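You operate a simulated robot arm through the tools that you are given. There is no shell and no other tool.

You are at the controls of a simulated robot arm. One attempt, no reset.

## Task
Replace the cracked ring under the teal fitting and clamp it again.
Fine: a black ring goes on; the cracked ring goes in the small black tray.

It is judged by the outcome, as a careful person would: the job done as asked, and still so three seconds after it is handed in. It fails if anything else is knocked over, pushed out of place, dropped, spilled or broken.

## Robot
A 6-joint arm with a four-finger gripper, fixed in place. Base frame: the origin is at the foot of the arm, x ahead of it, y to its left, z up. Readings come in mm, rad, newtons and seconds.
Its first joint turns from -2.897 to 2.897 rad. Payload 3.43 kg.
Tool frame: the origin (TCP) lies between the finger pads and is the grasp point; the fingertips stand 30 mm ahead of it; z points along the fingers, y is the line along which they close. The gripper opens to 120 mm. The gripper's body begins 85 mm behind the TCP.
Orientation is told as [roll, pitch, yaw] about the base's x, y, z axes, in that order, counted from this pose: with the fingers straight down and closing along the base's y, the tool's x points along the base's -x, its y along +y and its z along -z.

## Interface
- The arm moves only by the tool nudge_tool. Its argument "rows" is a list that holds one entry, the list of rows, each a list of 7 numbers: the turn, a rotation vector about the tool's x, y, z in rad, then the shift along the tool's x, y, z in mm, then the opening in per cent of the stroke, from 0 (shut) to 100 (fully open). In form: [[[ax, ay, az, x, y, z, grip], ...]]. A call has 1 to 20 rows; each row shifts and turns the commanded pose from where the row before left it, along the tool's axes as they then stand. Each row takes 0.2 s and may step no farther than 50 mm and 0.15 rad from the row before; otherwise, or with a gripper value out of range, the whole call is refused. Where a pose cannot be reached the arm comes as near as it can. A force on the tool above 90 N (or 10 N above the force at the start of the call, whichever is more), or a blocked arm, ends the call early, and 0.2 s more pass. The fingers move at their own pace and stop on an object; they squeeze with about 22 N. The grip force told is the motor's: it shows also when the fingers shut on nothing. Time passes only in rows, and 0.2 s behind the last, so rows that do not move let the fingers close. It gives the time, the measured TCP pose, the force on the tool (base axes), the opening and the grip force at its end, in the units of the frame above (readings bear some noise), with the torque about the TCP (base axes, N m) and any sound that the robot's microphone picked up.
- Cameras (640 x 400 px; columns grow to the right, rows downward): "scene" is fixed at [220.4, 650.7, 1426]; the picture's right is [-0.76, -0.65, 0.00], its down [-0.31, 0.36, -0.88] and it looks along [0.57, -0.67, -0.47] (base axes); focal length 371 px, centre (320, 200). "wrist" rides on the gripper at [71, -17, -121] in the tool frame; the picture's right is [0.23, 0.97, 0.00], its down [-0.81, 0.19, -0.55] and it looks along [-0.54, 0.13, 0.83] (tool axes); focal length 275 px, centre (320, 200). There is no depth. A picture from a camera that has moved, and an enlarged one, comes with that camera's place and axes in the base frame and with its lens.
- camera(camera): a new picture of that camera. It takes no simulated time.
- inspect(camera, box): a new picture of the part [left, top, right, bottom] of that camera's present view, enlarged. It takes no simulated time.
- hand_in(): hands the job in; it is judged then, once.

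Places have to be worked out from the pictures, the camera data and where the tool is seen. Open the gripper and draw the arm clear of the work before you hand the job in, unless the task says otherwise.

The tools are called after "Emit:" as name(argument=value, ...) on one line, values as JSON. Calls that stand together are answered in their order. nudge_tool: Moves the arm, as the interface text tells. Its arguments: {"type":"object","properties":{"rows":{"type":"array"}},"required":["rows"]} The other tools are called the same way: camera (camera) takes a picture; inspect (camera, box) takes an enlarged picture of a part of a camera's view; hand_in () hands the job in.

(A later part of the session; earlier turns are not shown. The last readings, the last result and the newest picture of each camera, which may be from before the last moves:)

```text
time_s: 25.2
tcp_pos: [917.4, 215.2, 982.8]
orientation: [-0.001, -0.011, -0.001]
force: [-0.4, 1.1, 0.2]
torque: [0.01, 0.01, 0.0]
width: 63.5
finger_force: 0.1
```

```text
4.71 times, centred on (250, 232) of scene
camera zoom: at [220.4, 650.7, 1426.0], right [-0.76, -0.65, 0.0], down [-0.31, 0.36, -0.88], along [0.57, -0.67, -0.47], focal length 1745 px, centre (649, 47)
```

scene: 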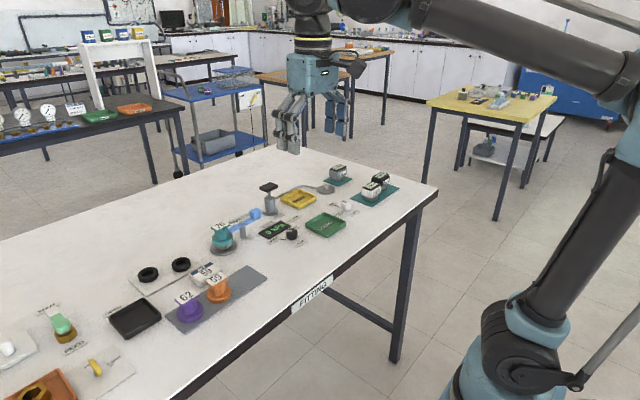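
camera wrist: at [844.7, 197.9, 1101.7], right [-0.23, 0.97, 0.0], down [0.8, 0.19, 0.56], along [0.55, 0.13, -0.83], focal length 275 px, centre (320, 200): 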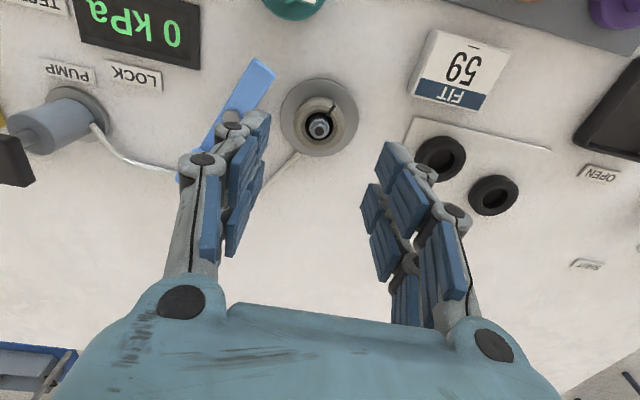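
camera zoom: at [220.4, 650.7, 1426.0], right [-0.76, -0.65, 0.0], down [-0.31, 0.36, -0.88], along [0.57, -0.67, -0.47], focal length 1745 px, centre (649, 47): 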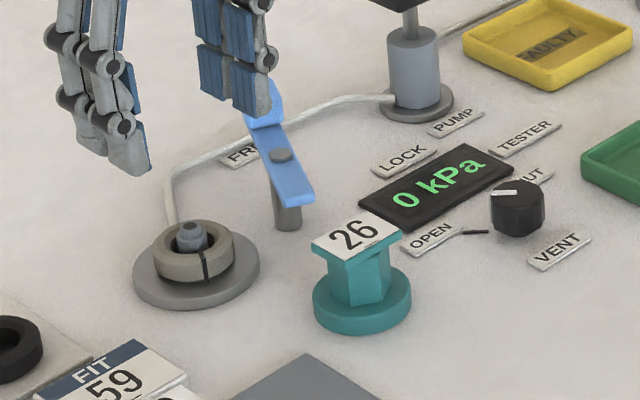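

The ring is centred under the tool at about (918, 214.6), with an outside diameter near 42 mm and a split at one side. I narrow the opening to clear the lever bar and descend around the ring's upper half.

Emit:
nudge_tool(rows=[[[0, 0, 0, 0, 0, 26, 46], [0, 0, 0, 0, 0, 25, 46], [0, 0, 0, 0, 0, 15, 46], [0, 0, 0, 0, 0, 10, 46], [0, 0, 0, 0, 0, 0, 46], [0, 0, 0, 0, 0, 0, 46]]])

Emit:
inspect(camera="wrist", box=[220, 60, 420, 220])

Emit:
inspect(camera="scene", box=[190, 205, 270, 260])

```text
time_s: 26.6
tcp_pos: [917.5, 215.0, 907.2]
orientation: [0.0, -0.012, -0.001]
force: [0.1, 0.4, -0.3]
torque: [0.02, 0.0, 0.05]
width: 55.3
finger_force: 0.0
```

```text
2.50 times, centred on (320, 140) of wrist
camera zoom: at [844.9, 197.8, 1025.7], right [-0.23, 0.97, 0.0], down [0.8, 0.19, 0.56], along [0.55, 0.13, -0.83], focal length 688 px, centre (320, 350)
```

zoom: 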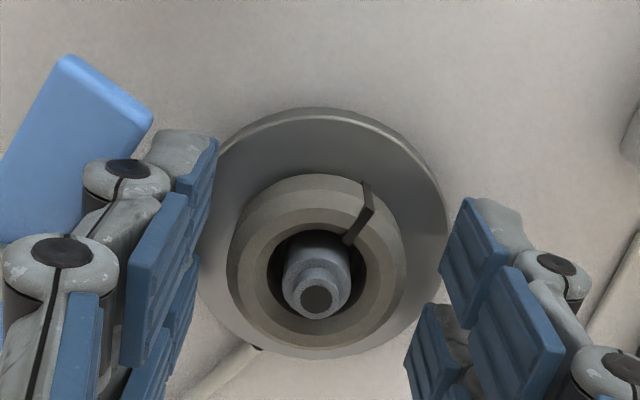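

```text
7.27 times, centred on (230, 232) of scene
camera zoom: at [220.4, 650.7, 1426.0], right [-0.76, -0.65, 0.0], down [-0.31, 0.36, -0.88], along [0.57, -0.67, -0.47], focal length 2697 px, centre (974, -36)
```

zoom: 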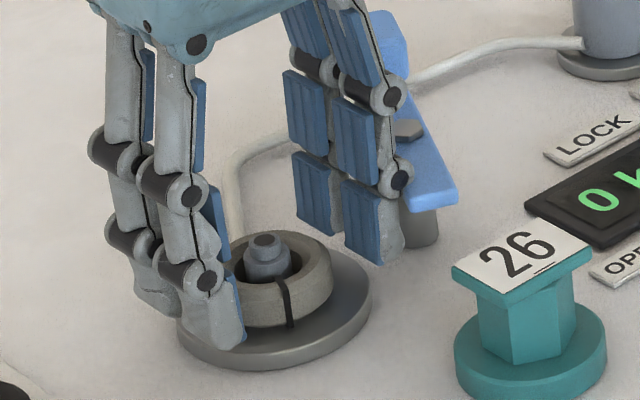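

The fingers straddle the ring and clear the seat. I close on it.

Emit:
nudge_tool(rows=[[[0, 0, 0, 0, 0, 0, 38], [0, 0, 0, 0, 0, 0, 30], [0, 0, 0, 0, 0, 0, 25], [0, 0, 0, 0, 0, 0, 25]]])

Emit:
inspect(camera="wrist", box=[220, 60, 420, 220])

```text
time_s: 27.6
tcp_pos: [917.5, 215.5, 906.1]
orientation: [0.001, -0.012, 0.0]
force: [-0.7, -0.1, -0.8]
torque: [-0.01, 0.02, 0.04]
width: 42.0
finger_force: 21.8
```

```text
2.50 times, centred on (320, 140) of wrist
camera zoom: at [844.8, 197.8, 1025.9], right [-0.23, 0.97, 0.0], down [0.8, 0.19, 0.56], along [0.55, 0.13, -0.83], focal length 688 px, centre (320, 350)
```

zoom: 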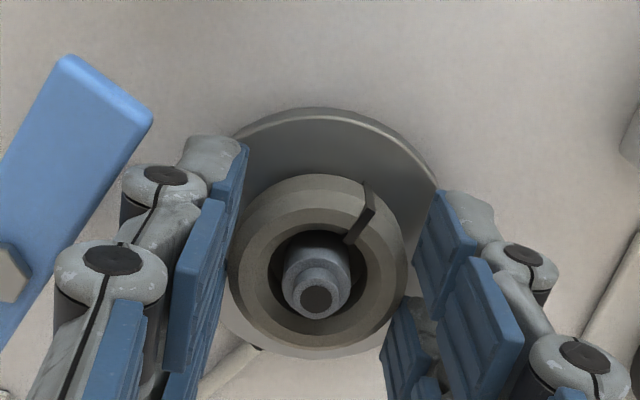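

The grip is firm at 42 mm. I lift the cracked ring straight up off the nipple.

Emit:
nudge_tool(rows=[[[0, 0, 0, 0, 0, -4, 25], [0, 0, 0, 0, 0, -6, 25], [0, 0, 0, 0, 0, -10, 25], [0, 0, 0, 0, 0, -20, 25], [0, 0, 0, 0, 0, -30, 25], [0, 0, 0, 0, 0, 0, 25]]])

Emit:
inspect(camera="scene", box=[180, 160, 290, 260])

Emit:
camera(camera="wrist")

```text
time_s: 29.0
tcp_pos: [917.1, 214.8, 975.9]
orientation: [0.001, -0.011, 0.0]
force: [0.5, -0.1, -0.5]
torque: [0.0, -0.01, 0.0]
width: 42.0
finger_force: 21.9
```

```text
4.00 times, centred on (235, 210) of scene
camera zoom: at [220.4, 650.7, 1426.0], right [-0.76, -0.65, 0.0], down [-0.31, 0.36, -0.88], along [0.57, -0.67, -0.47], focal length 1483 px, centre (660, 160)
```

zoom: 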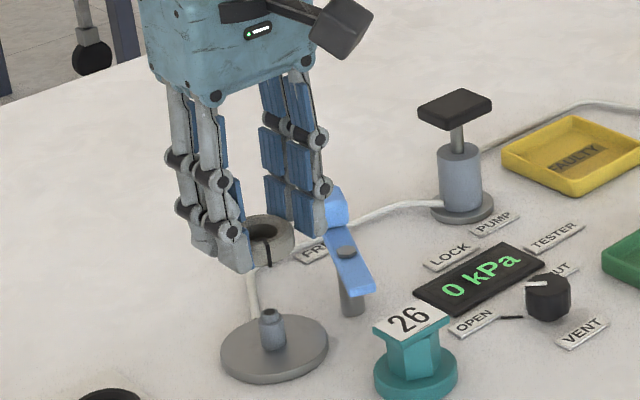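

```text
taken
camera wrist: at [844.2, 197.6, 1095.7], right [-0.23, 0.97, 0.0], down [0.8, 0.19, 0.56], along [0.55, 0.13, -0.83], focal length 275 px, centre (320, 200)
```

wrist: 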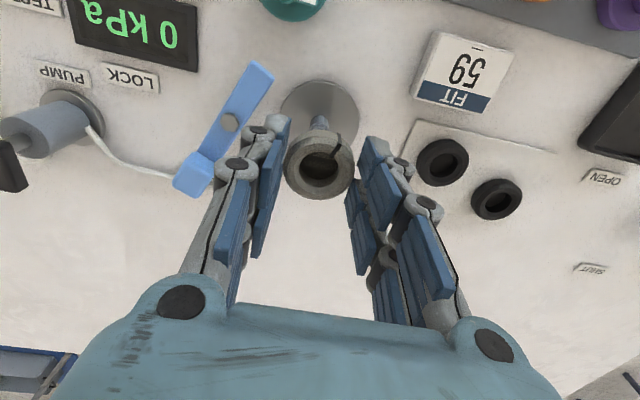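

The ring is held, and the seat now shows only the bare nipple. I carry the ring over to the small black tray, keeping it at height.

Emit:
nudge_tool(rows=[[[0, 0, 0, 10.7, 37.6, 0, 25], [0, 0, 0, 10.7, 37.6, 0, 25], [0, 0, 0, 10.7, 37.6, 0, 25], [0, 0, 0, 10.7, 37.6, 0, 25], [0, 0, 0, 10.7, 37.6, 0, 25], [0, 0, 0, 10.7, 37.6, 0, 25], [0, 0, 0, 10.7, 37.6, 0, 25], [0, 0, 0, 0, 0, 0, 25], [0, 0, 0, 0, 0, 0, 25]]])

Emit:
camera(camera="wrist")

Emit:
inspect(camera="scene", box=[60, 200, 240, 350])

```text
time_s: 31.0
tcp_pos: [841.0, 477.2, 976.5]
orientation: [0.0, -0.01, 0.001]
force: [0.0, 0.7, 0.5]
torque: [0.0, -0.01, 0.02]
width: 41.9
finger_force: 22.0
```

```text
taken
camera wrist: at [768.8, 460.7, 1095.4], right [-0.23, 0.97, 0.0], down [0.8, 0.19, 0.56], along [0.55, 0.13, -0.83], focal length 275 px, centre (320, 200)
```

wrist: 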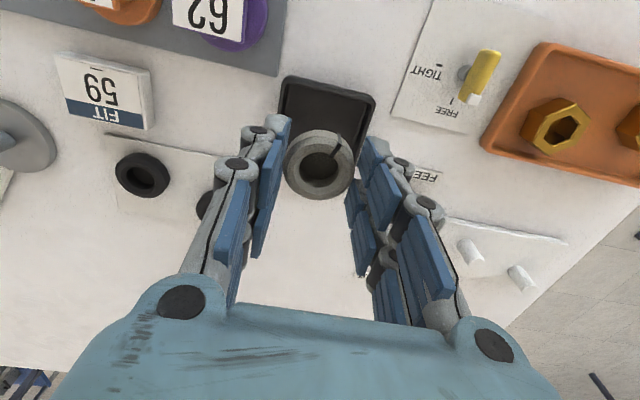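

```text
2.67 times, centred on (150, 275) of scene
camera zoom: at [220.4, 650.7, 1426.0], right [-0.76, -0.65, 0.0], down [-0.31, 0.36, -0.88], along [0.57, -0.67, -0.47], focal length 989 px, centre (773, 0)
```

zoom: 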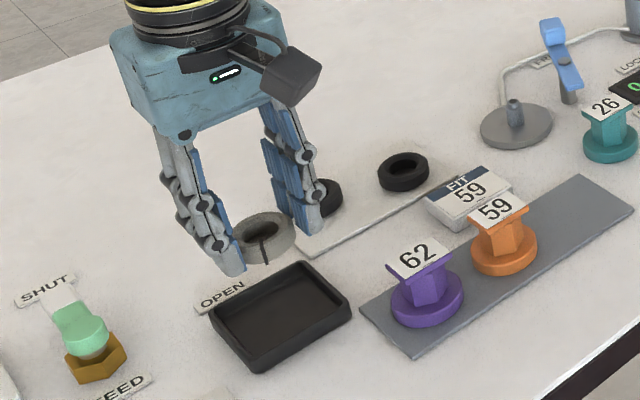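

The ring hangs over the tray. I zoom in to judge the tray's rim height before lowering.

Emit:
inspect(camera="scene", box=[100, 270, 170, 345])

Emit:
inspect(camera="wrist", box=[240, 50, 420, 210])

```text
5.33 times, centred on (135, 308) of scene
camera zoom: at [220.4, 650.7, 1426.0], right [-0.76, -0.65, 0.0], down [-0.31, 0.36, -0.88], along [0.57, -0.67, -0.47], focal length 1978 px, centre (1307, -373)
```

zoom: 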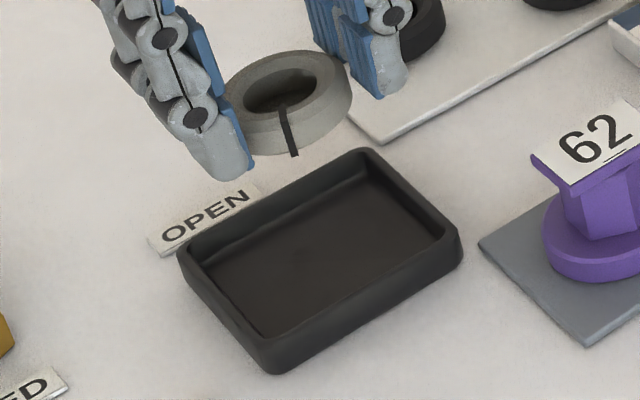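

```text
2.50 times, centred on (330, 130) of wrist
camera zoom: at [768.8, 460.7, 1095.4], right [-0.23, 0.97, 0.0], down [0.8, 0.19, 0.56], along [0.55, 0.13, -0.83], focal length 688 px, centre (295, 375)
```

zoom: 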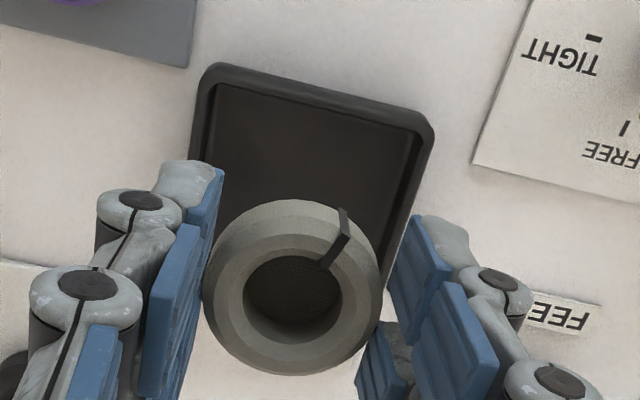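

The tray is about 72 mm square, centred near (850, 479), with its rim near z 875. The fingers won't fit inside the walls, so I'll lower until the ring is well inside and the tips are just above the rim.

Emit:
nudge_tool(rows=[[[0, 0, 0, -8, 2, 10, 25], [0, 0, 0, 0, 0, 20, 25], [0, 0, 0, 0, 0, 20, 25], [0, 0, 0, 0, 0, 8, 25], [0, 0, 0, 0, 0, 5, 25], [0, 0, 0, 0, 0, 0, 25], [0, 0, 0, 0, 0, 0, 25]]])

Emit:
inspect(camera="scene", box=[100, 270, 170, 345])

Emit:
inspect(camera="wrist", box=[240, 50, 420, 210])

```text
time_s: 32.6
tcp_pos: [851.8, 479.7, 913.1]
orientation: [0.0, -0.01, -0.001]
force: [-0.2, -0.1, 0.2]
torque: [0.0, -0.02, 0.01]
width: 42.2
finger_force: 22.0
```

```text
5.33 times, centred on (135, 308) of scene
camera zoom: at [220.4, 650.7, 1426.0], right [-0.76, -0.65, 0.0], down [-0.31, 0.36, -0.88], along [0.57, -0.67, -0.47], focal length 1978 px, centre (1307, -373)
```

zoom: 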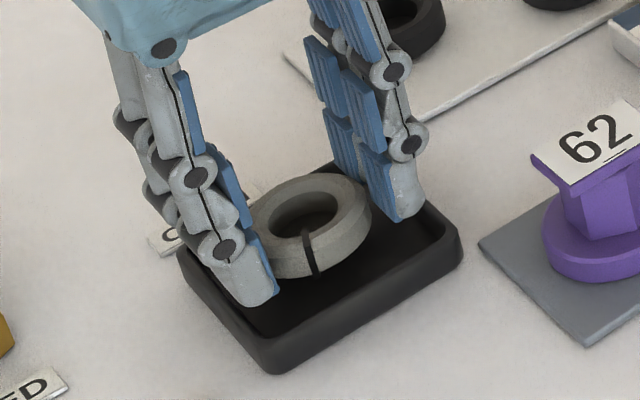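

```text
2.50 times, centred on (330, 130) of wrist
camera zoom: at [778.6, 463.3, 1031.9], right [-0.23, 0.97, 0.0], down [0.8, 0.19, 0.56], along [0.55, 0.13, -0.83], focal length 688 px, centre (295, 375)
```

zoom: 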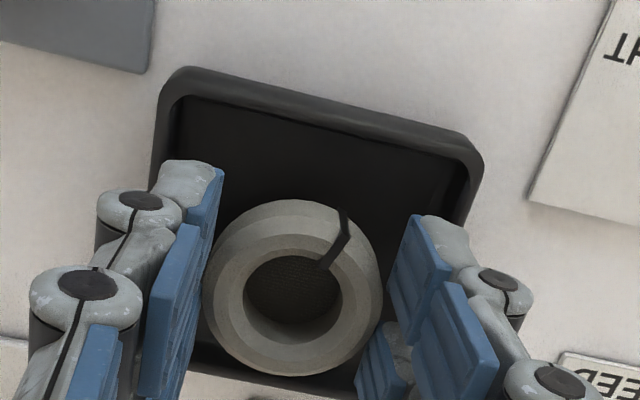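

The ring is centred inside the tray's outline with the fingertips just above the rim. I ease down a few more millimetres and release.

Emit:
nudge_tool(rows=[[[0, 0, 0, 0, 0, 2, 25], [0, 0, 0, 0, 0, 2, 25], [0, 0, 0, 0, 0, 0, 25], [0, 0, 0, 0, 0, 0, 25]]])

Emit:
inspect(camera="scene", box=[100, 270, 170, 345])

```text
time_s: 33.6
tcp_pos: [852.0, 480.0, 908.2]
orientation: [0.001, -0.01, -0.001]
force: [0.1, -0.7, -0.1]
torque: [0.0, -0.02, -0.03]
width: 41.7
finger_force: 21.9
```

```text
5.33 times, centred on (135, 308) of scene
camera zoom: at [220.4, 650.7, 1426.0], right [-0.76, -0.65, 0.0], down [-0.31, 0.36, -0.88], along [0.57, -0.67, -0.47], focal length 1978 px, centre (1307, -373)
```

zoom: 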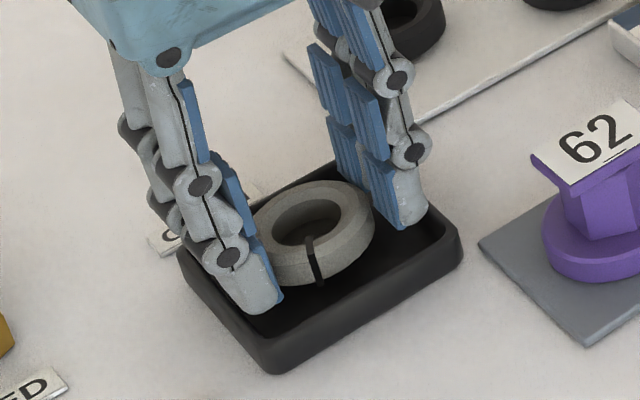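

The ring is low in the tray and there is no contact force. I open the fingers slightly to let it settle.

Emit:
nudge_tool(rows=[[[0, 0, 0, 0, 0, 0, 37], [0, 0, 0, 0, 0, 0, 42], [0, 0, 0, 0, 0, 0, 44], [0, 0, 0, 0, 0, -15, 44], [0, 0, 0, 0, 0, -30, 44], [0, 0, 0, 0, 0, -35, 44]]])

Emit:
inspect(camera="scene", box=[100, 255, 190, 345])

Emit:
camera(camera="wrist")

```text
time_s: 35.0
tcp_pos: [849.4, 481.5, 988.8]
orientation: [0.0, -0.011, 0.002]
force: [-0.4, 0.0, -0.8]
torque: [0.0, -0.02, -0.02]
width: 52.9
finger_force: 0.0
```

```text
4.44 times, centred on (145, 300) of scene
camera zoom: at [220.4, 650.7, 1426.0], right [-0.76, -0.65, 0.0], down [-0.31, 0.36, -0.88], along [0.57, -0.67, -0.47], focal length 1648 px, centre (1098, -244)
```

zoom: 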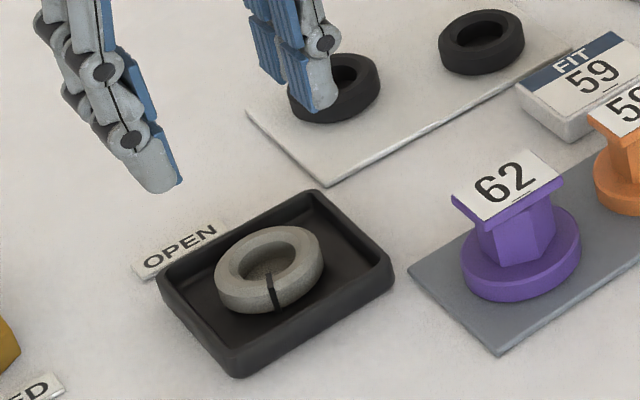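

```text
taken
camera wrist: at [777.4, 463.5, 1108.2], right [-0.23, 0.97, 0.0], down [0.8, 0.19, 0.56], along [0.55, 0.13, -0.83], focal length 275 px, centre (320, 200)
```

wrist: 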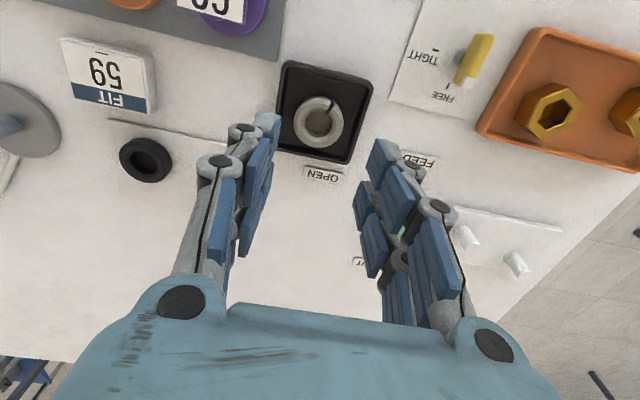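

The cracked ring lies flat in the tray. Next I hover near black ring A at about (924, 330), which is close to the reach limit, and measure it.

Emit:
nudge_tool(rows=[[[0, 0, 0, -16.4, -37.9, 0, 46], [0, 0, 0, -16.4, -37.9, 0, 46], [0, 0, 0, -16.4, -37.9, 0, 46], [0, 0, 0, -16.4, -37.9, 10, 46], [0, 0, 0, 0, 0, 15, 46], [0, 0, 0, 0, 0, 0, 46], [0, 0, 0, 0, 0, 0, 46]]])

Emit:
camera(camera="wrist")

Emit:
inspect(camera="wrist", box=[230, 80, 430, 230])

Emit:
inspect(camera="scene", box=[120, 215, 230, 300])

```text
time_s: 36.6
tcp_pos: [915.1, 327.9, 966.0]
orientation: [0.0, -0.011, 0.001]
force: [-0.1, 1.2, 0.3]
torque: [0.01, 0.01, 0.02]
width: 55.3
finger_force: 0.0
```

```text
taken
camera wrist: at [842.9, 312.0, 1083.9], right [-0.23, 0.97, 0.0], down [0.8, 0.19, 0.56], along [0.55, 0.13, -0.83], focal length 275 px, centre (320, 200)
```

wrist: 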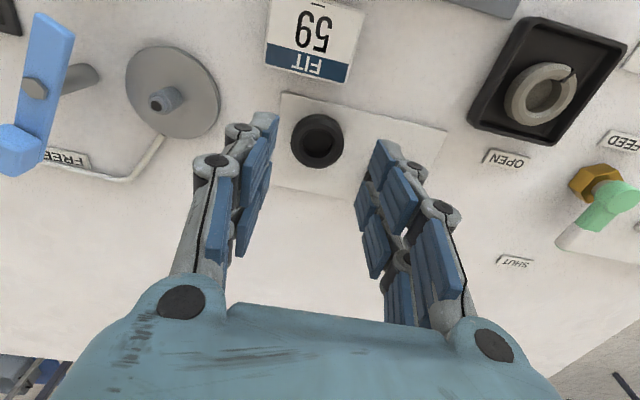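

```text
2.67 times, centred on (330, 155) of wrist
camera zoom: at [842.9, 312.0, 1083.9], right [-0.23, 0.97, 0.0], down [0.8, 0.19, 0.56], along [0.55, 0.13, -0.83], focal length 734 px, centre (293, 320)
```

zoom: 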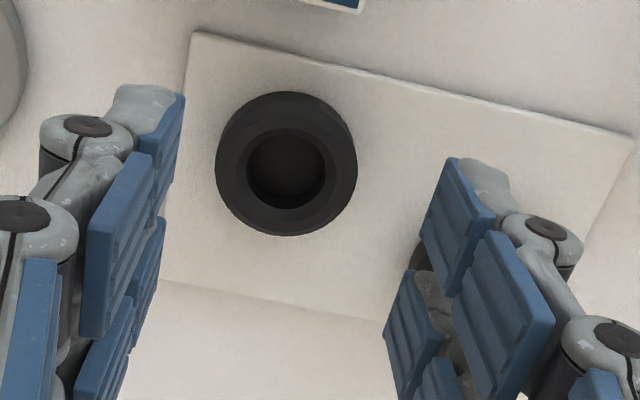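

```text
4.71 times, centred on (175, 258) of scene
camera zoom: at [220.4, 650.7, 1426.0], right [-0.76, -0.65, 0.0], down [-0.31, 0.36, -0.88], along [0.57, -0.67, -0.47], focal length 1745 px, centre (1002, -71)
```

zoom: 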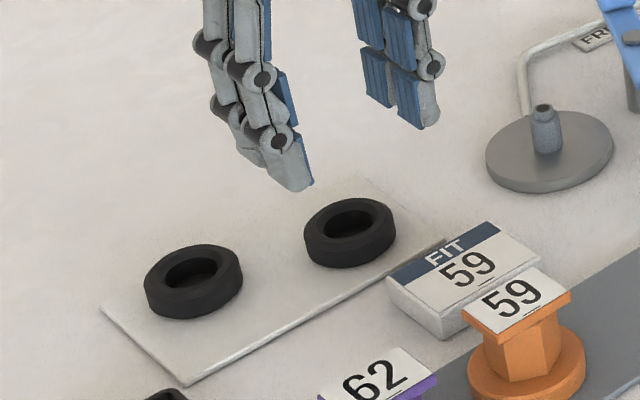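

Ring A is centred near (927.5, 330), and its outside diameter is about 42.6 mm, the same as the old ring. The radius is about 984 mm, right at the reach limit, so I step over it and see how well the arm follows.

Emit:
nudge_tool(rows=[[[0, 0, 0, -12.4, 2, 0, 46], [0, 0, 0, 0, 0, 15, 46], [0, 0, 0, 0, 0, 15, 46], [0, 0, 0, 0, 0, 0, 46], [0, 0, 0, 0, 0, 0, 46]]])

Emit:
inspect(camera="wrist", box=[220, 70, 420, 230])

```text
time_s: 37.8
tcp_pos: [928.5, 332.0, 935.1]
orientation: [0.0, -0.009, -0.001]
force: [-0.2, 0.0, -0.6]
torque: [0.01, 0.0, 0.03]
width: 55.1
finger_force: 0.1
```

```text
2.50 times, centred on (320, 150) of wrist
camera zoom: at [856.3, 313.7, 1053.7], right [-0.23, 0.97, 0.0], down [0.8, 0.19, 0.56], along [0.55, 0.13, -0.83], focal length 688 px, centre (320, 325)
```

zoom: 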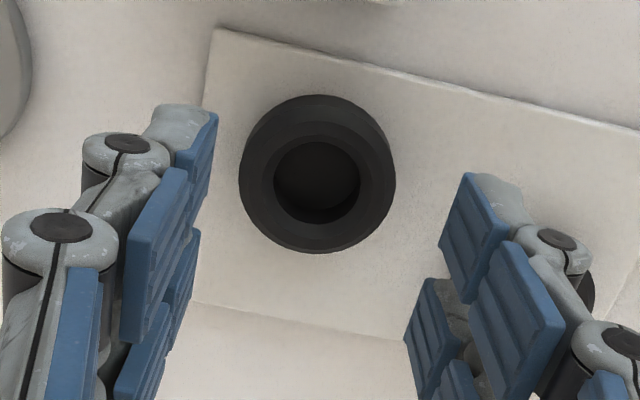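

The arm reached (928.5, 332, 935). The ring centre is at about (928, 330), so I trim y, narrow the opening so the +y finger clears ring B, and lower around the ring.

Emit:
nudge_tool(rows=[[[0, 0, 0, 0, -1.5, 0, 43.5], [0, 0, 0, 0, 0, 15, 43.5], [0, 0, 0, 0, 0, 12, 43.5], [0, 0, 0, 0, 0, 6, 43.5], [0, 0, 0, 0, 0, 4, 43.5], [0, 0, 0, 0, 0, 0, 43.5], [0, 0, 0, 0, 0, 0, 43.5]]])

Emit:
inspect(camera="wrist", box=[220, 70, 420, 230])

Emit:
inspect(camera="scene", box=[130, 220, 220, 295])

```text
time_s: 39.4
tcp_pos: [930.1, 329.0, 896.9]
orientation: [0.002, -0.011, -0.001]
force: [0.8, 0.1, 0.3]
torque: [-0.03, 0.05, 0.0]
width: 52.0
finger_force: 0.0
```

```text
2.50 times, centred on (320, 150) of wrist
camera zoom: at [856.6, 311.9, 1016.7], right [-0.23, 0.97, 0.0], down [0.8, 0.19, 0.56], along [0.55, 0.13, -0.83], focal length 688 px, centre (320, 325)
```

zoom: 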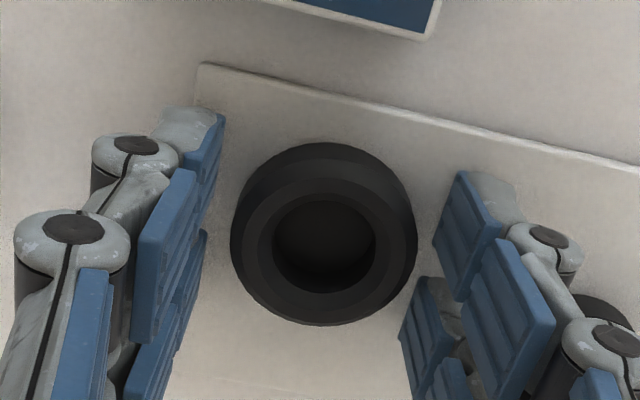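

```text
5.33 times, centred on (175, 258) of scene
camera zoom: at [220.4, 650.7, 1426.0], right [-0.76, -0.65, 0.0], down [-0.31, 0.36, -0.88], along [0.57, -0.67, -0.47], focal length 1978 px, centre (1093, -107)
```

zoom: 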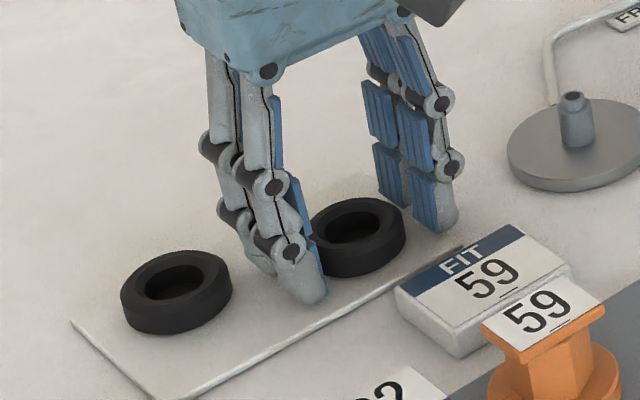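

Ring A is centred between the fingers. I close on it.

Emit:
nudge_tool(rows=[[[0, 0, 0, 0, 0, 0, 37], [0, 0, 0, 0, 0, 0, 30], [0, 0, 0, 0, 0, 0, 25], [0, 0, 0, 0, 0, 0, 25]]])

Emit:
inspect(camera="wrist", box=[220, 70, 420, 230])

```text
time_s: 40.4
tcp_pos: [929.7, 328.7, 897.2]
orientation: [0.0, -0.012, 0.0]
force: [-0.5, 0.6, 1.1]
torque: [0.07, 0.0, 0.01]
width: 42.2
finger_force: 22.4
```

```text
2.50 times, centred on (320, 150) of wrist
camera zoom: at [856.5, 311.9, 1016.8], right [-0.23, 0.97, 0.0], down [0.8, 0.19, 0.56], along [0.55, 0.13, -0.83], focal length 688 px, centre (320, 325)
```

zoom: 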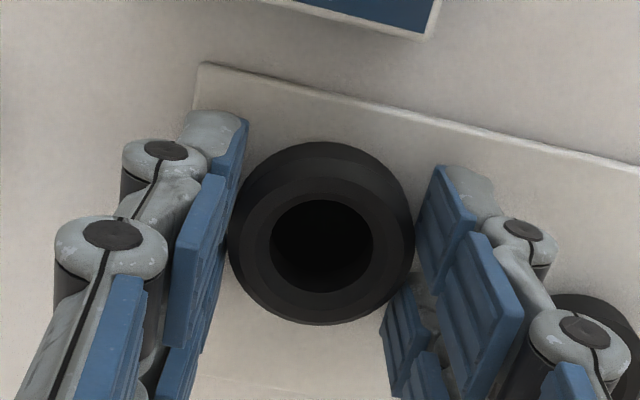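

The grip is firm at 42.2 mm. I lift the ring and bring it over the seat, allowing for it sitting about 2.5 mm toward −x in the grip.

Emit:
nudge_tool(rows=[[[0, 0, 0, 0, 0, -5, 25], [0, 0, 0, 0, 0, -15, 25], [0, 0, 0, 0, 0, -25, 25], [0, 0, 0, 0, 0, -20, 25], [0, 0, 0, 2.5, -28.5, 0, 25], [0, 0, 0, 2.5, -28.5, 0, 25], [0, 0, 0, 2.5, -28.5, 0, 25], [0, 0, 0, 2, -28.5, 0, 25], [0, 0, 0, 0, 0, 0, 25], [0, 0, 0, 0, 0, 0, 25]]])

Emit:
camera(camera="wrist")

Emit:
inspect(camera="scene", box=[180, 180, 280, 260])

Emit:
inspect(camera="wrist", box=[240, 60, 400, 210])

```text
time_s: 42.6
tcp_pos: [919.7, 215.6, 961.1]
orientation: [0.0, -0.011, 0.001]
force: [0.2, -0.2, 0.4]
torque: [-0.03, 0.02, -0.05]
width: 42.0
finger_force: 21.9
```

```text
taken
camera wrist: at [846.8, 198.0, 1081.1], right [-0.23, 0.97, 0.0], down [0.8, 0.19, 0.56], along [0.55, 0.13, -0.83], focal length 275 px, centre (320, 200)
```

wrist: 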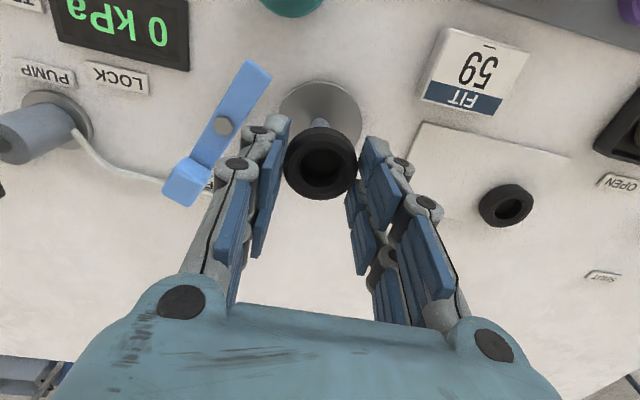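

```text
5.00 times, centred on (230, 220) of scene
camera zoom: at [220.4, 650.7, 1426.0], right [-0.76, -0.65, 0.0], down [-0.31, 0.36, -0.88], along [0.57, -0.67, -0.47], focal length 1854 px, centre (770, 100)
```

zoom: 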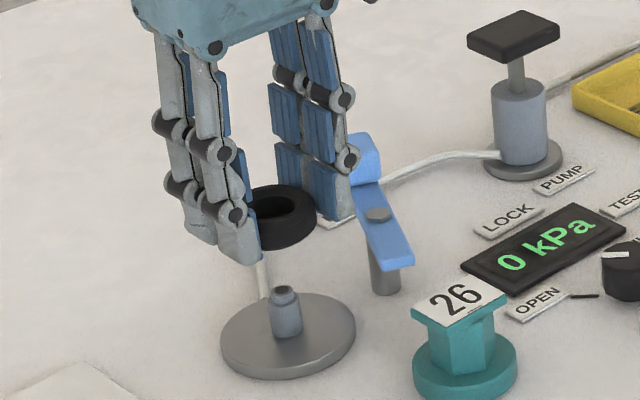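

```text
2.67 times, centred on (320, 135) of wrist
camera zoom: at [846.8, 198.0, 1081.1], right [-0.23, 0.97, 0.0], down [0.8, 0.19, 0.56], along [0.55, 0.13, -0.83], focal length 734 px, centre (320, 373)
```

zoom: 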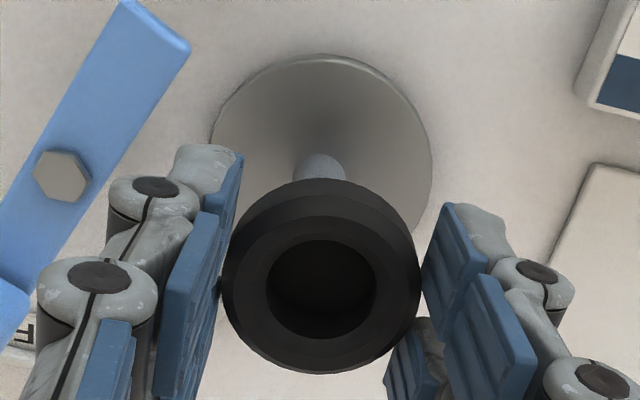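

The ring is over the nipple to within about 1 mm, and the clearance in the hole is about 4 mm. I trim slightly and lower most of the way, then check.

Emit:
nudge_tool(rows=[[[0, 0, 0, 1, -0.7, 0, 25], [0, 0, 0, 0, 0, 12, 25], [0, 0, 0, 0, 0, 12, 25], [0, 0, 0, 0, 0, 6, 25], [0, 0, 0, 0, 0, 0, 25], [0, 0, 0, 0, 0, 0, 25]]])

Emit:
inspect(camera="wrist", box=[240, 60, 400, 210])

Emit:
inspect(camera="scene", box=[190, 205, 270, 260])

```text
time_s: 44.0
tcp_pos: [919.0, 214.0, 931.2]
orientation: [0.001, -0.011, 0.0]
force: [0.4, -0.7, -0.7]
torque: [0.0, -0.01, 0.0]
width: 42.0
finger_force: 21.4
```

```text
2.67 times, centred on (320, 135) of wrist
camera zoom: at [846.0, 197.5, 1051.4], right [-0.23, 0.97, 0.0], down [0.8, 0.19, 0.56], along [0.55, 0.13, -0.83], focal length 734 px, centre (320, 373)
```

zoom: 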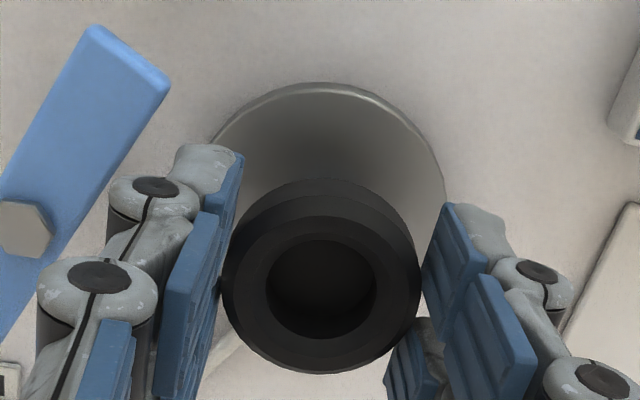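

```text
7.27 times, centred on (230, 232) of scene
camera zoom: at [220.4, 650.7, 1426.0], right [-0.76, -0.65, 0.0], down [-0.31, 0.36, -0.88], along [0.57, -0.67, -0.47], focal length 2697 px, centre (974, -36)
```

zoom: 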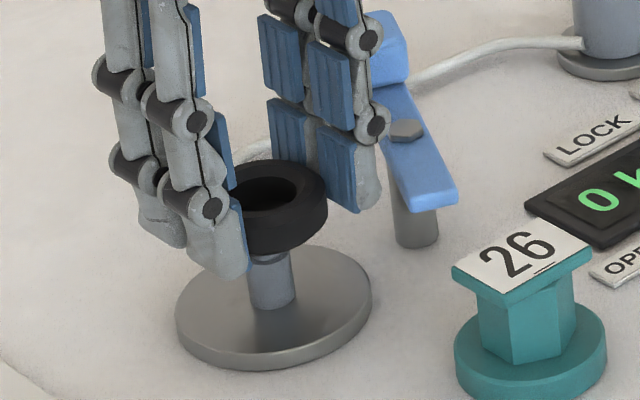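

The ring is lined up with the nipple in both views. I lower it so it starts around the nipple.

Emit:
nudge_tool(rows=[[[0, 0, 0, 0, 0, 5, 25], [0, 0, 0, 0, 0, 5, 25], [0, 0, 0, 0, 0, 4, 25], [0, 0, 0, 0, 0, 0, 25], [0, 0, 0, 0, 0, 0, 25]]])

Emit:
inspect(camera="wrist", box=[260, 110, 380, 210])

Emit:
inspect(camera="scene", box=[190, 205, 270, 260])

```text
time_s: 45.2
tcp_pos: [918.0, 214.5, 918.0]
orientation: [0.0, -0.01, 0.0]
force: [-0.6, -0.4, 0.3]
torque: [-0.02, -0.02, 0.0]
width: 42.0
finger_force: 22.3
```

```text
4.00 times, centred on (320, 160) of wrist
camera zoom: at [845.9, 197.6, 1037.3], right [-0.23, 0.97, 0.0], down [0.8, 0.19, 0.56], along [0.55, 0.13, -0.83], focal length 1101 px, centre (320, 360)
```

zoom: 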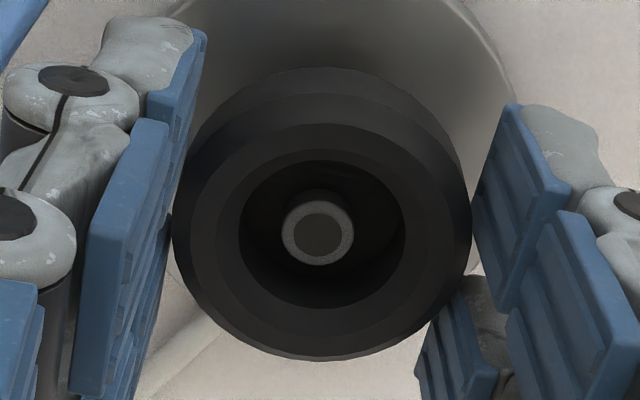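

```text
7.27 times, centred on (230, 232) of scene
camera zoom: at [220.4, 650.7, 1426.0], right [-0.76, -0.65, 0.0], down [-0.31, 0.36, -0.88], along [0.57, -0.67, -0.47], focal length 2697 px, centre (974, -36)
```

zoom: 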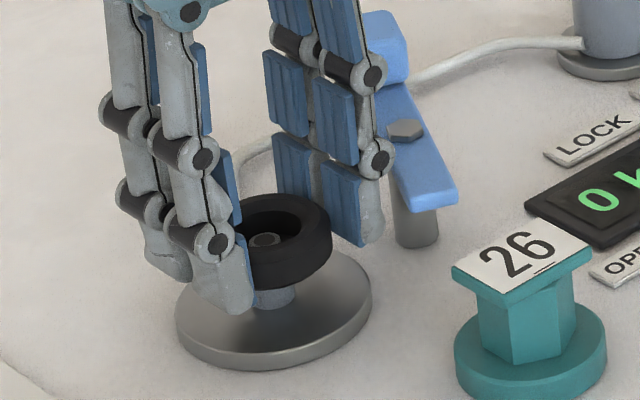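

The nipple is well centred in the ring's hole. I go down in small steps until it seats.

Emit:
nudge_tool(rows=[[[0, 0, 0, 0, 0, 4, 25], [0, 0, 0, 0, 0, 3, 25], [0, 0, 0, 0, 0, 2, 25], [0, 0, 0, 0, 0, 1, 25], [0, 0, 0, 0, 0, 0, 25]]])

Emit:
inspect(camera="scene", box=[190, 205, 270, 260])

```text
time_s: 46.4
tcp_pos: [917.9, 215.0, 906.9]
orientation: [-0.001, -0.011, 0.001]
force: [-0.8, 0.4, 0.7]
torque: [-0.04, 0.0, 0.0]
width: 42.0
finger_force: 21.6
```

```text
7.27 times, centred on (230, 232) of scene
camera zoom: at [220.4, 650.7, 1426.0], right [-0.76, -0.65, 0.0], down [-0.31, 0.36, -0.88], along [0.57, -0.67, -0.47], focal length 2697 px, centre (974, -36)
```

zoom: 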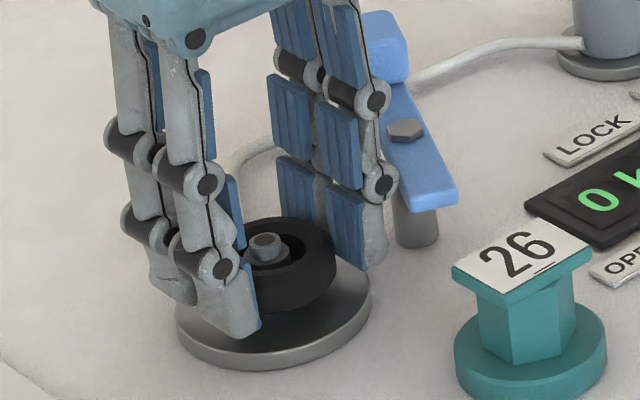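

Emit:
nudge_tool(rows=[[[0, 0, 0, 0, 0, 1, 25], [0, 0, 0, 0, 0, 1, 25], [0, 0, 0, 0, 0, 1, 25], [0, 0, 0, 0, 0, 0, 25]]])

```text
time_s: 47.4
tcp_pos: [918.4, 214.9, 905.2]
orientation: [0.0, -0.011, -0.001]
force: [0.6, -0.1, -0.5]
torque: [0.02, -0.03, 0.0]
width: 41.7
finger_force: 21.6
```

There is no contact yet at about z 904–905. I continue 1 mm at a time.

Emit:
nudge_tool(rows=[[[0, 0, 0, 0, 0, 1, 25], [0, 0, 0, 0, 0, 1, 25], [0, 0, 0, 0, 0, 0, 25]]])

Emit:
inspect(camera="scene", box=[190, 205, 270, 260])

```text
time_s: 48.2
tcp_pos: [918.4, 214.0, 903.3]
orientation: [0.0, -0.01, 0.0]
force: [-0.4, -0.5, -0.4]
torque: [0.01, 0.01, 0.04]
width: 41.8
finger_force: 21.7
```

```text
7.27 times, centred on (230, 232) of scene
camera zoom: at [220.4, 650.7, 1426.0], right [-0.76, -0.65, 0.0], down [-0.31, 0.36, -0.88], along [0.57, -0.67, -0.47], focal length 2697 px, centre (974, -36)
```

zoom: 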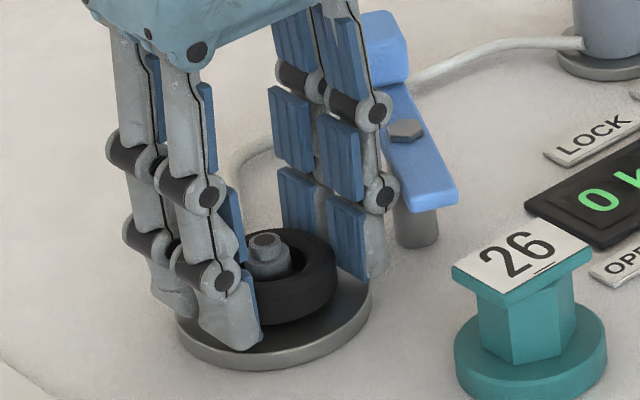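

Emit:
nudge_tool(rows=[[[0, 0, 0, 0, 0, 1, 25], [0, 0, 0, 0, 0, 1, 25], [0, 0, 0, 0, 0, 0, 25]]])

```text
time_s: 49.0
tcp_pos: [918.5, 215.5, 901.0]
orientation: [-0.001, -0.01, 0.001]
force: [0.3, -0.1, 1.1]
torque: [-0.04, 0.01, 0.02]
width: 42.2
finger_force: 21.9
```

Emit:
nudge_tool(rows=[[[0, 0, 0, 0, 0, 1, 25], [0, 0, 0, 0, 0, 0, 25]]])

Emit:
inspect(camera="scene", box=[200, 220, 260, 260])

```text
time_s: 49.6
tcp_pos: [917.4, 214.0, 901.5]
orientation: [0.001, -0.012, 0.0]
force: [2.9, 0.7, 14.5]
torque: [0.04, -0.06, -0.02]
width: 42.0
finger_force: 21.8
```

```text
10.00 times, centred on (230, 240) of scene
camera zoom: at [220.4, 650.7, 1426.0], right [-0.76, -0.65, 0.0], down [-0.31, 0.36, -0.88], along [0.57, -0.67, -0.47], focal length 3708 px, centre (1220, -200)
```

zoom: 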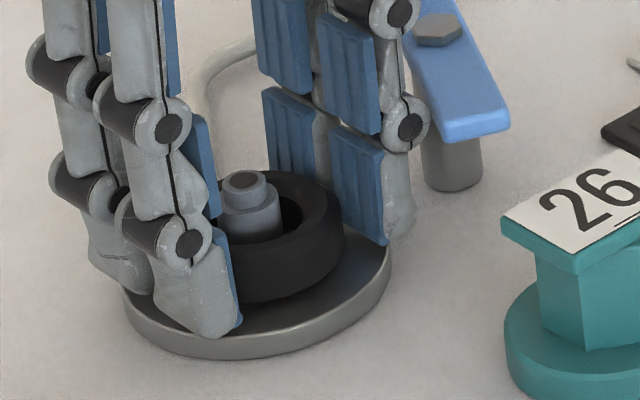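

The ring has seated, with 14 N upward contact. Before letting go, I check how concentric it is with the nipple.

Emit:
inspect(camera="wrist", box=[260, 110, 380, 210])

```text
4.00 times, centred on (320, 160) of wrist
camera zoom: at [845.6, 197.6, 1020.3], right [-0.23, 0.97, 0.0], down [0.8, 0.19, 0.56], along [0.55, 0.13, -0.83], focal length 1101 px, centre (320, 360)
```

zoom: 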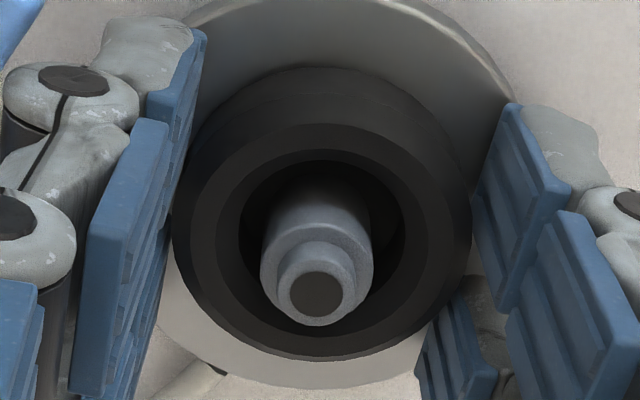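

The ring sits about 3 mm toward −x relative to the nipple compared with how the old ring sat. I lift 2 mm, shift +3 mm in x and set it down again.

Emit:
nudge_tool(rows=[[[0, 0, 0, 0, 0, -2, 25], [0, 0, 0, -1.5, 0, -0.5, 25], [0, 0, 0, -1.7, 0, 0, 25], [0, 0, 0, 0, 0, 0, 25]]])

Emit:
inspect(camera="wrist", box=[260, 110, 380, 210])

```text
time_s: 50.6
tcp_pos: [921.9, 215.3, 902.3]
orientation: [0.0, -0.01, 0.0]
force: [0.0, 0.2, -0.5]
torque: [0.01, 0.01, 0.01]
width: 42.0
finger_force: 21.7
```

```text
4.00 times, centred on (320, 160) of wrist
camera zoom: at [849.0, 197.6, 1021.8], right [-0.23, 0.97, 0.0], down [0.8, 0.19, 0.56], along [0.55, 0.13, -0.83], focal length 1101 px, centre (320, 360)
```

zoom: 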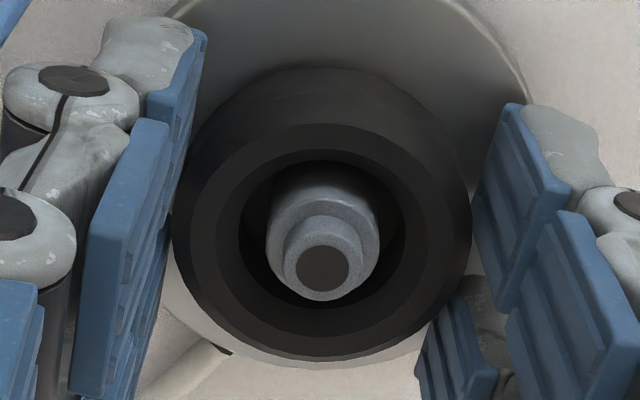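

The nipple now shows the same offset in the hole as with the old ring, so it is concentric. I set it down and release.

Emit:
nudge_tool(rows=[[[0, 0, 0, 0, 0, 1, 25], [0, 0, 0, 0, 0, 1, 25], [0, 0, 0, 0, 0, 0, 25]]])

```text
time_s: 51.4
tcp_pos: [921.2, 213.9, 900.2]
orientation: [-0.001, -0.012, -0.001]
force: [1.2, 2.2, 9.2]
torque: [0.08, -0.06, -0.03]
width: 41.8
finger_force: 21.7
```

The ring is in contact with the seat at about 9 N. I open gently, rise, and verify.

Emit:
nudge_tool(rows=[[[0, 0, 0, 0, 0, 0, 37], [0, 0, 0, 0, 0, 0, 42], [0, 0, 0, 0, 0, 0, 46], [0, 0, 0, 0, 0, -10, 46], [0, 0, 0, 0, 0, -25, 46], [0, 0, 0, 0, 0, -35, 46], [0, 0, 0, 0, 0, 0, 46]]])

Emit:
inspect(camera="wrist", box=[240, 70, 400, 210])

Emit:
inspect(camera="scene", box=[190, 205, 290, 270])

```text
time_s: 53.0
tcp_pos: [920.6, 215.8, 969.1]
orientation: [-0.001, -0.012, -0.001]
force: [-0.2, 0.8, -0.1]
torque: [-0.02, 0.0, -0.01]
width: 55.4
finger_force: 0.0
```

```text
2.86 times, centred on (320, 140) of wrist
camera zoom: at [848.1, 197.7, 1090.2], right [-0.23, 0.97, 0.0], down [0.8, 0.19, 0.56], along [0.55, 0.13, -0.83], focal length 786 px, centre (320, 371)
```

zoom: 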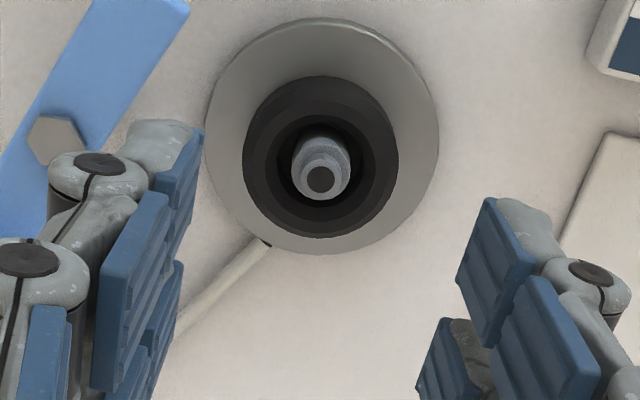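

```text
6.15 times, centred on (240, 238) of scene
camera zoom: at [220.4, 650.7, 1426.0], right [-0.76, -0.65, 0.0], down [-0.31, 0.36, -0.88], along [0.57, -0.67, -0.47], focal length 2282 px, centre (812, -31)
```

zoom: 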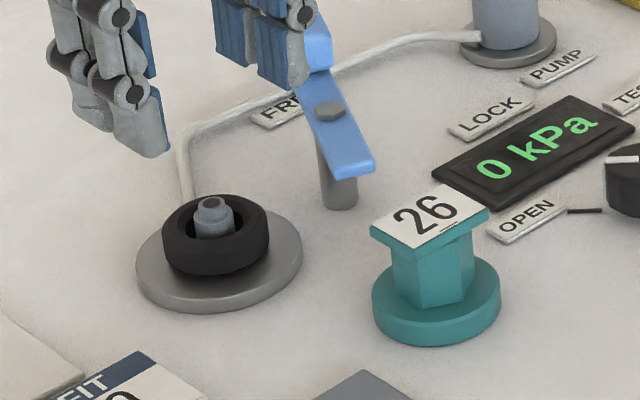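

The black ring is seated and centred on the nipple. I go back to the fitting and hover above it.

Emit:
nudge_tool(rows=[[[0, 0, 0, 24, -10, 0, 52], [0, 0, 0, 24, -10, 0, 52], [0, 0, 0, 24, -10, 0, 52], [0, 0, 0, 23.5, -10.5, 0, 52], [0, 0, 0, 0, 0, 0, 52], [0, 0, 0, 0, 0, 0, 52]]])

Emit:
inspect(camera="wrist", box=[220, 60, 420, 230])

Emit:
inspect(camera="scene", box=[200, 160, 310, 270])

```text
time_s: 54.4
tcp_pos: [826.3, 174.5, 970.3]
orientation: [0.001, -0.011, 0.0]
force: [0.0, 0.3, 0.7]
torque: [0.0, -0.02, -0.03]
width: 62.4
finger_force: 0.1
```

```text
2.35 times, centred on (320, 145) of wrist
camera zoom: at [752.5, 156.2, 1089.3], right [-0.23, 0.97, 0.0], down [0.8, 0.19, 0.56], along [0.55, 0.13, -0.83], focal length 648 px, centre (320, 329)
```

zoom: 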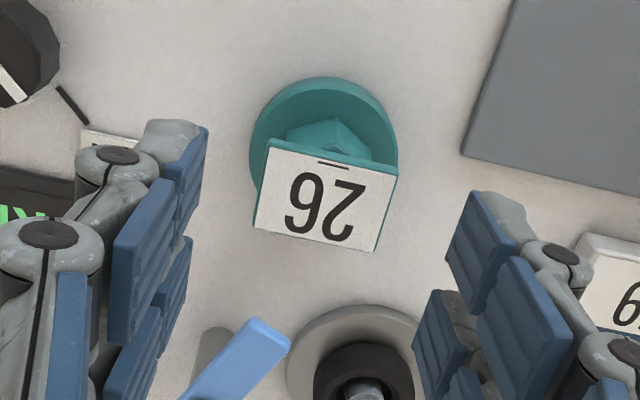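

```text
3.64 times, centred on (255, 215) of scene
camera zoom: at [220.4, 650.7, 1426.0], right [-0.76, -0.65, 0.0], down [-0.31, 0.36, -0.88], along [0.57, -0.67, -0.47], focal length 1348 px, centre (556, 146)
```

zoom: 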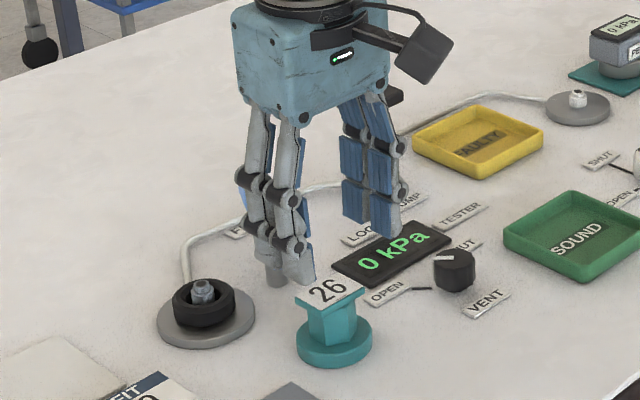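

The fitting is where I left it, aligned with the tool at about (825.5, 174.7). I descend to collar height.

Emit:
nudge_tool(rows=[[[0, 0, 0, 0, 0.7, 25, 52], [0, 0, 0, 0, 0, 25, 52], [0, 0, 0, 0, 0, 15, 52], [0, 0, 0, 0, 0, 8, 52], [0, 0, 0, 0, 0, 4, 52], [0, 0, 0, 0, 0, 0, 52], [0, 0, 0, 0, 0, 0, 52]]])

Emit:
inspect(camera="wrist", box=[220, 60, 420, 230])

Emit:
inspect(camera="scene", box=[230, 205, 310, 265])

```text
time_s: 56.0
tcp_pos: [826.2, 175.7, 891.8]
orientation: [0.002, -0.01, 0.0]
force: [-0.5, -0.4, -0.4]
torque: [-0.02, 0.01, -0.01]
width: 62.2
finger_force: 0.1
```

```text
2.35 times, centred on (320, 145) of wrist
camera zoom: at [753.4, 157.8, 1011.7], right [-0.23, 0.97, 0.0], down [0.8, 0.19, 0.56], along [0.55, 0.13, -0.83], focal length 648 px, centre (320, 329)
```

zoom: 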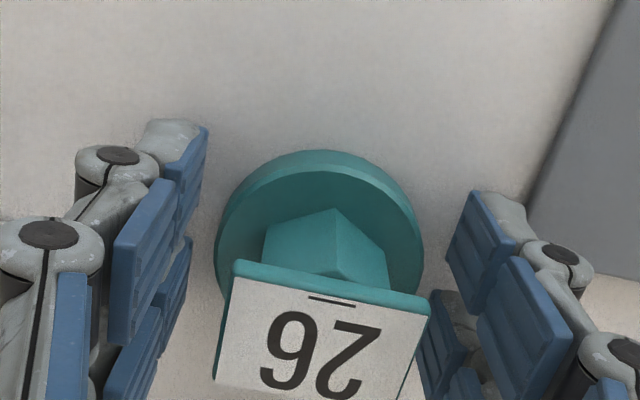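

```text
6.67 times, centred on (270, 235) of scene
camera zoom: at [220.4, 650.7, 1426.0], right [-0.76, -0.65, 0.0], down [-0.31, 0.36, -0.88], along [0.57, -0.67, -0.47], focal length 2472 px, centre (653, -33)
```

zoom: 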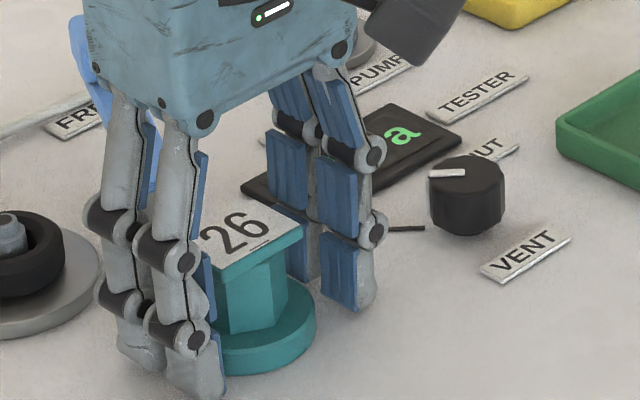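

The fitting sits in the same place between the fingers as before. I close on the collar.

Emit:
nudge_tool(rows=[[[0, 0, 0, 0, 0, 0, 46], [0, 0, 0, 0, 0, 0, 40], [0, 0, 0, 0, 0, 0, 30], [0, 0, 0, 0, 0, 0, 30]]])

```text
time_s: 57.0
tcp_pos: [827.1, 175.4, 892.7]
orientation: [0.0, -0.012, -0.002]
force: [1.3, -0.2, 3.6]
torque: [0.0, -0.03, 0.0]
width: 54.0
finger_force: 22.1
```

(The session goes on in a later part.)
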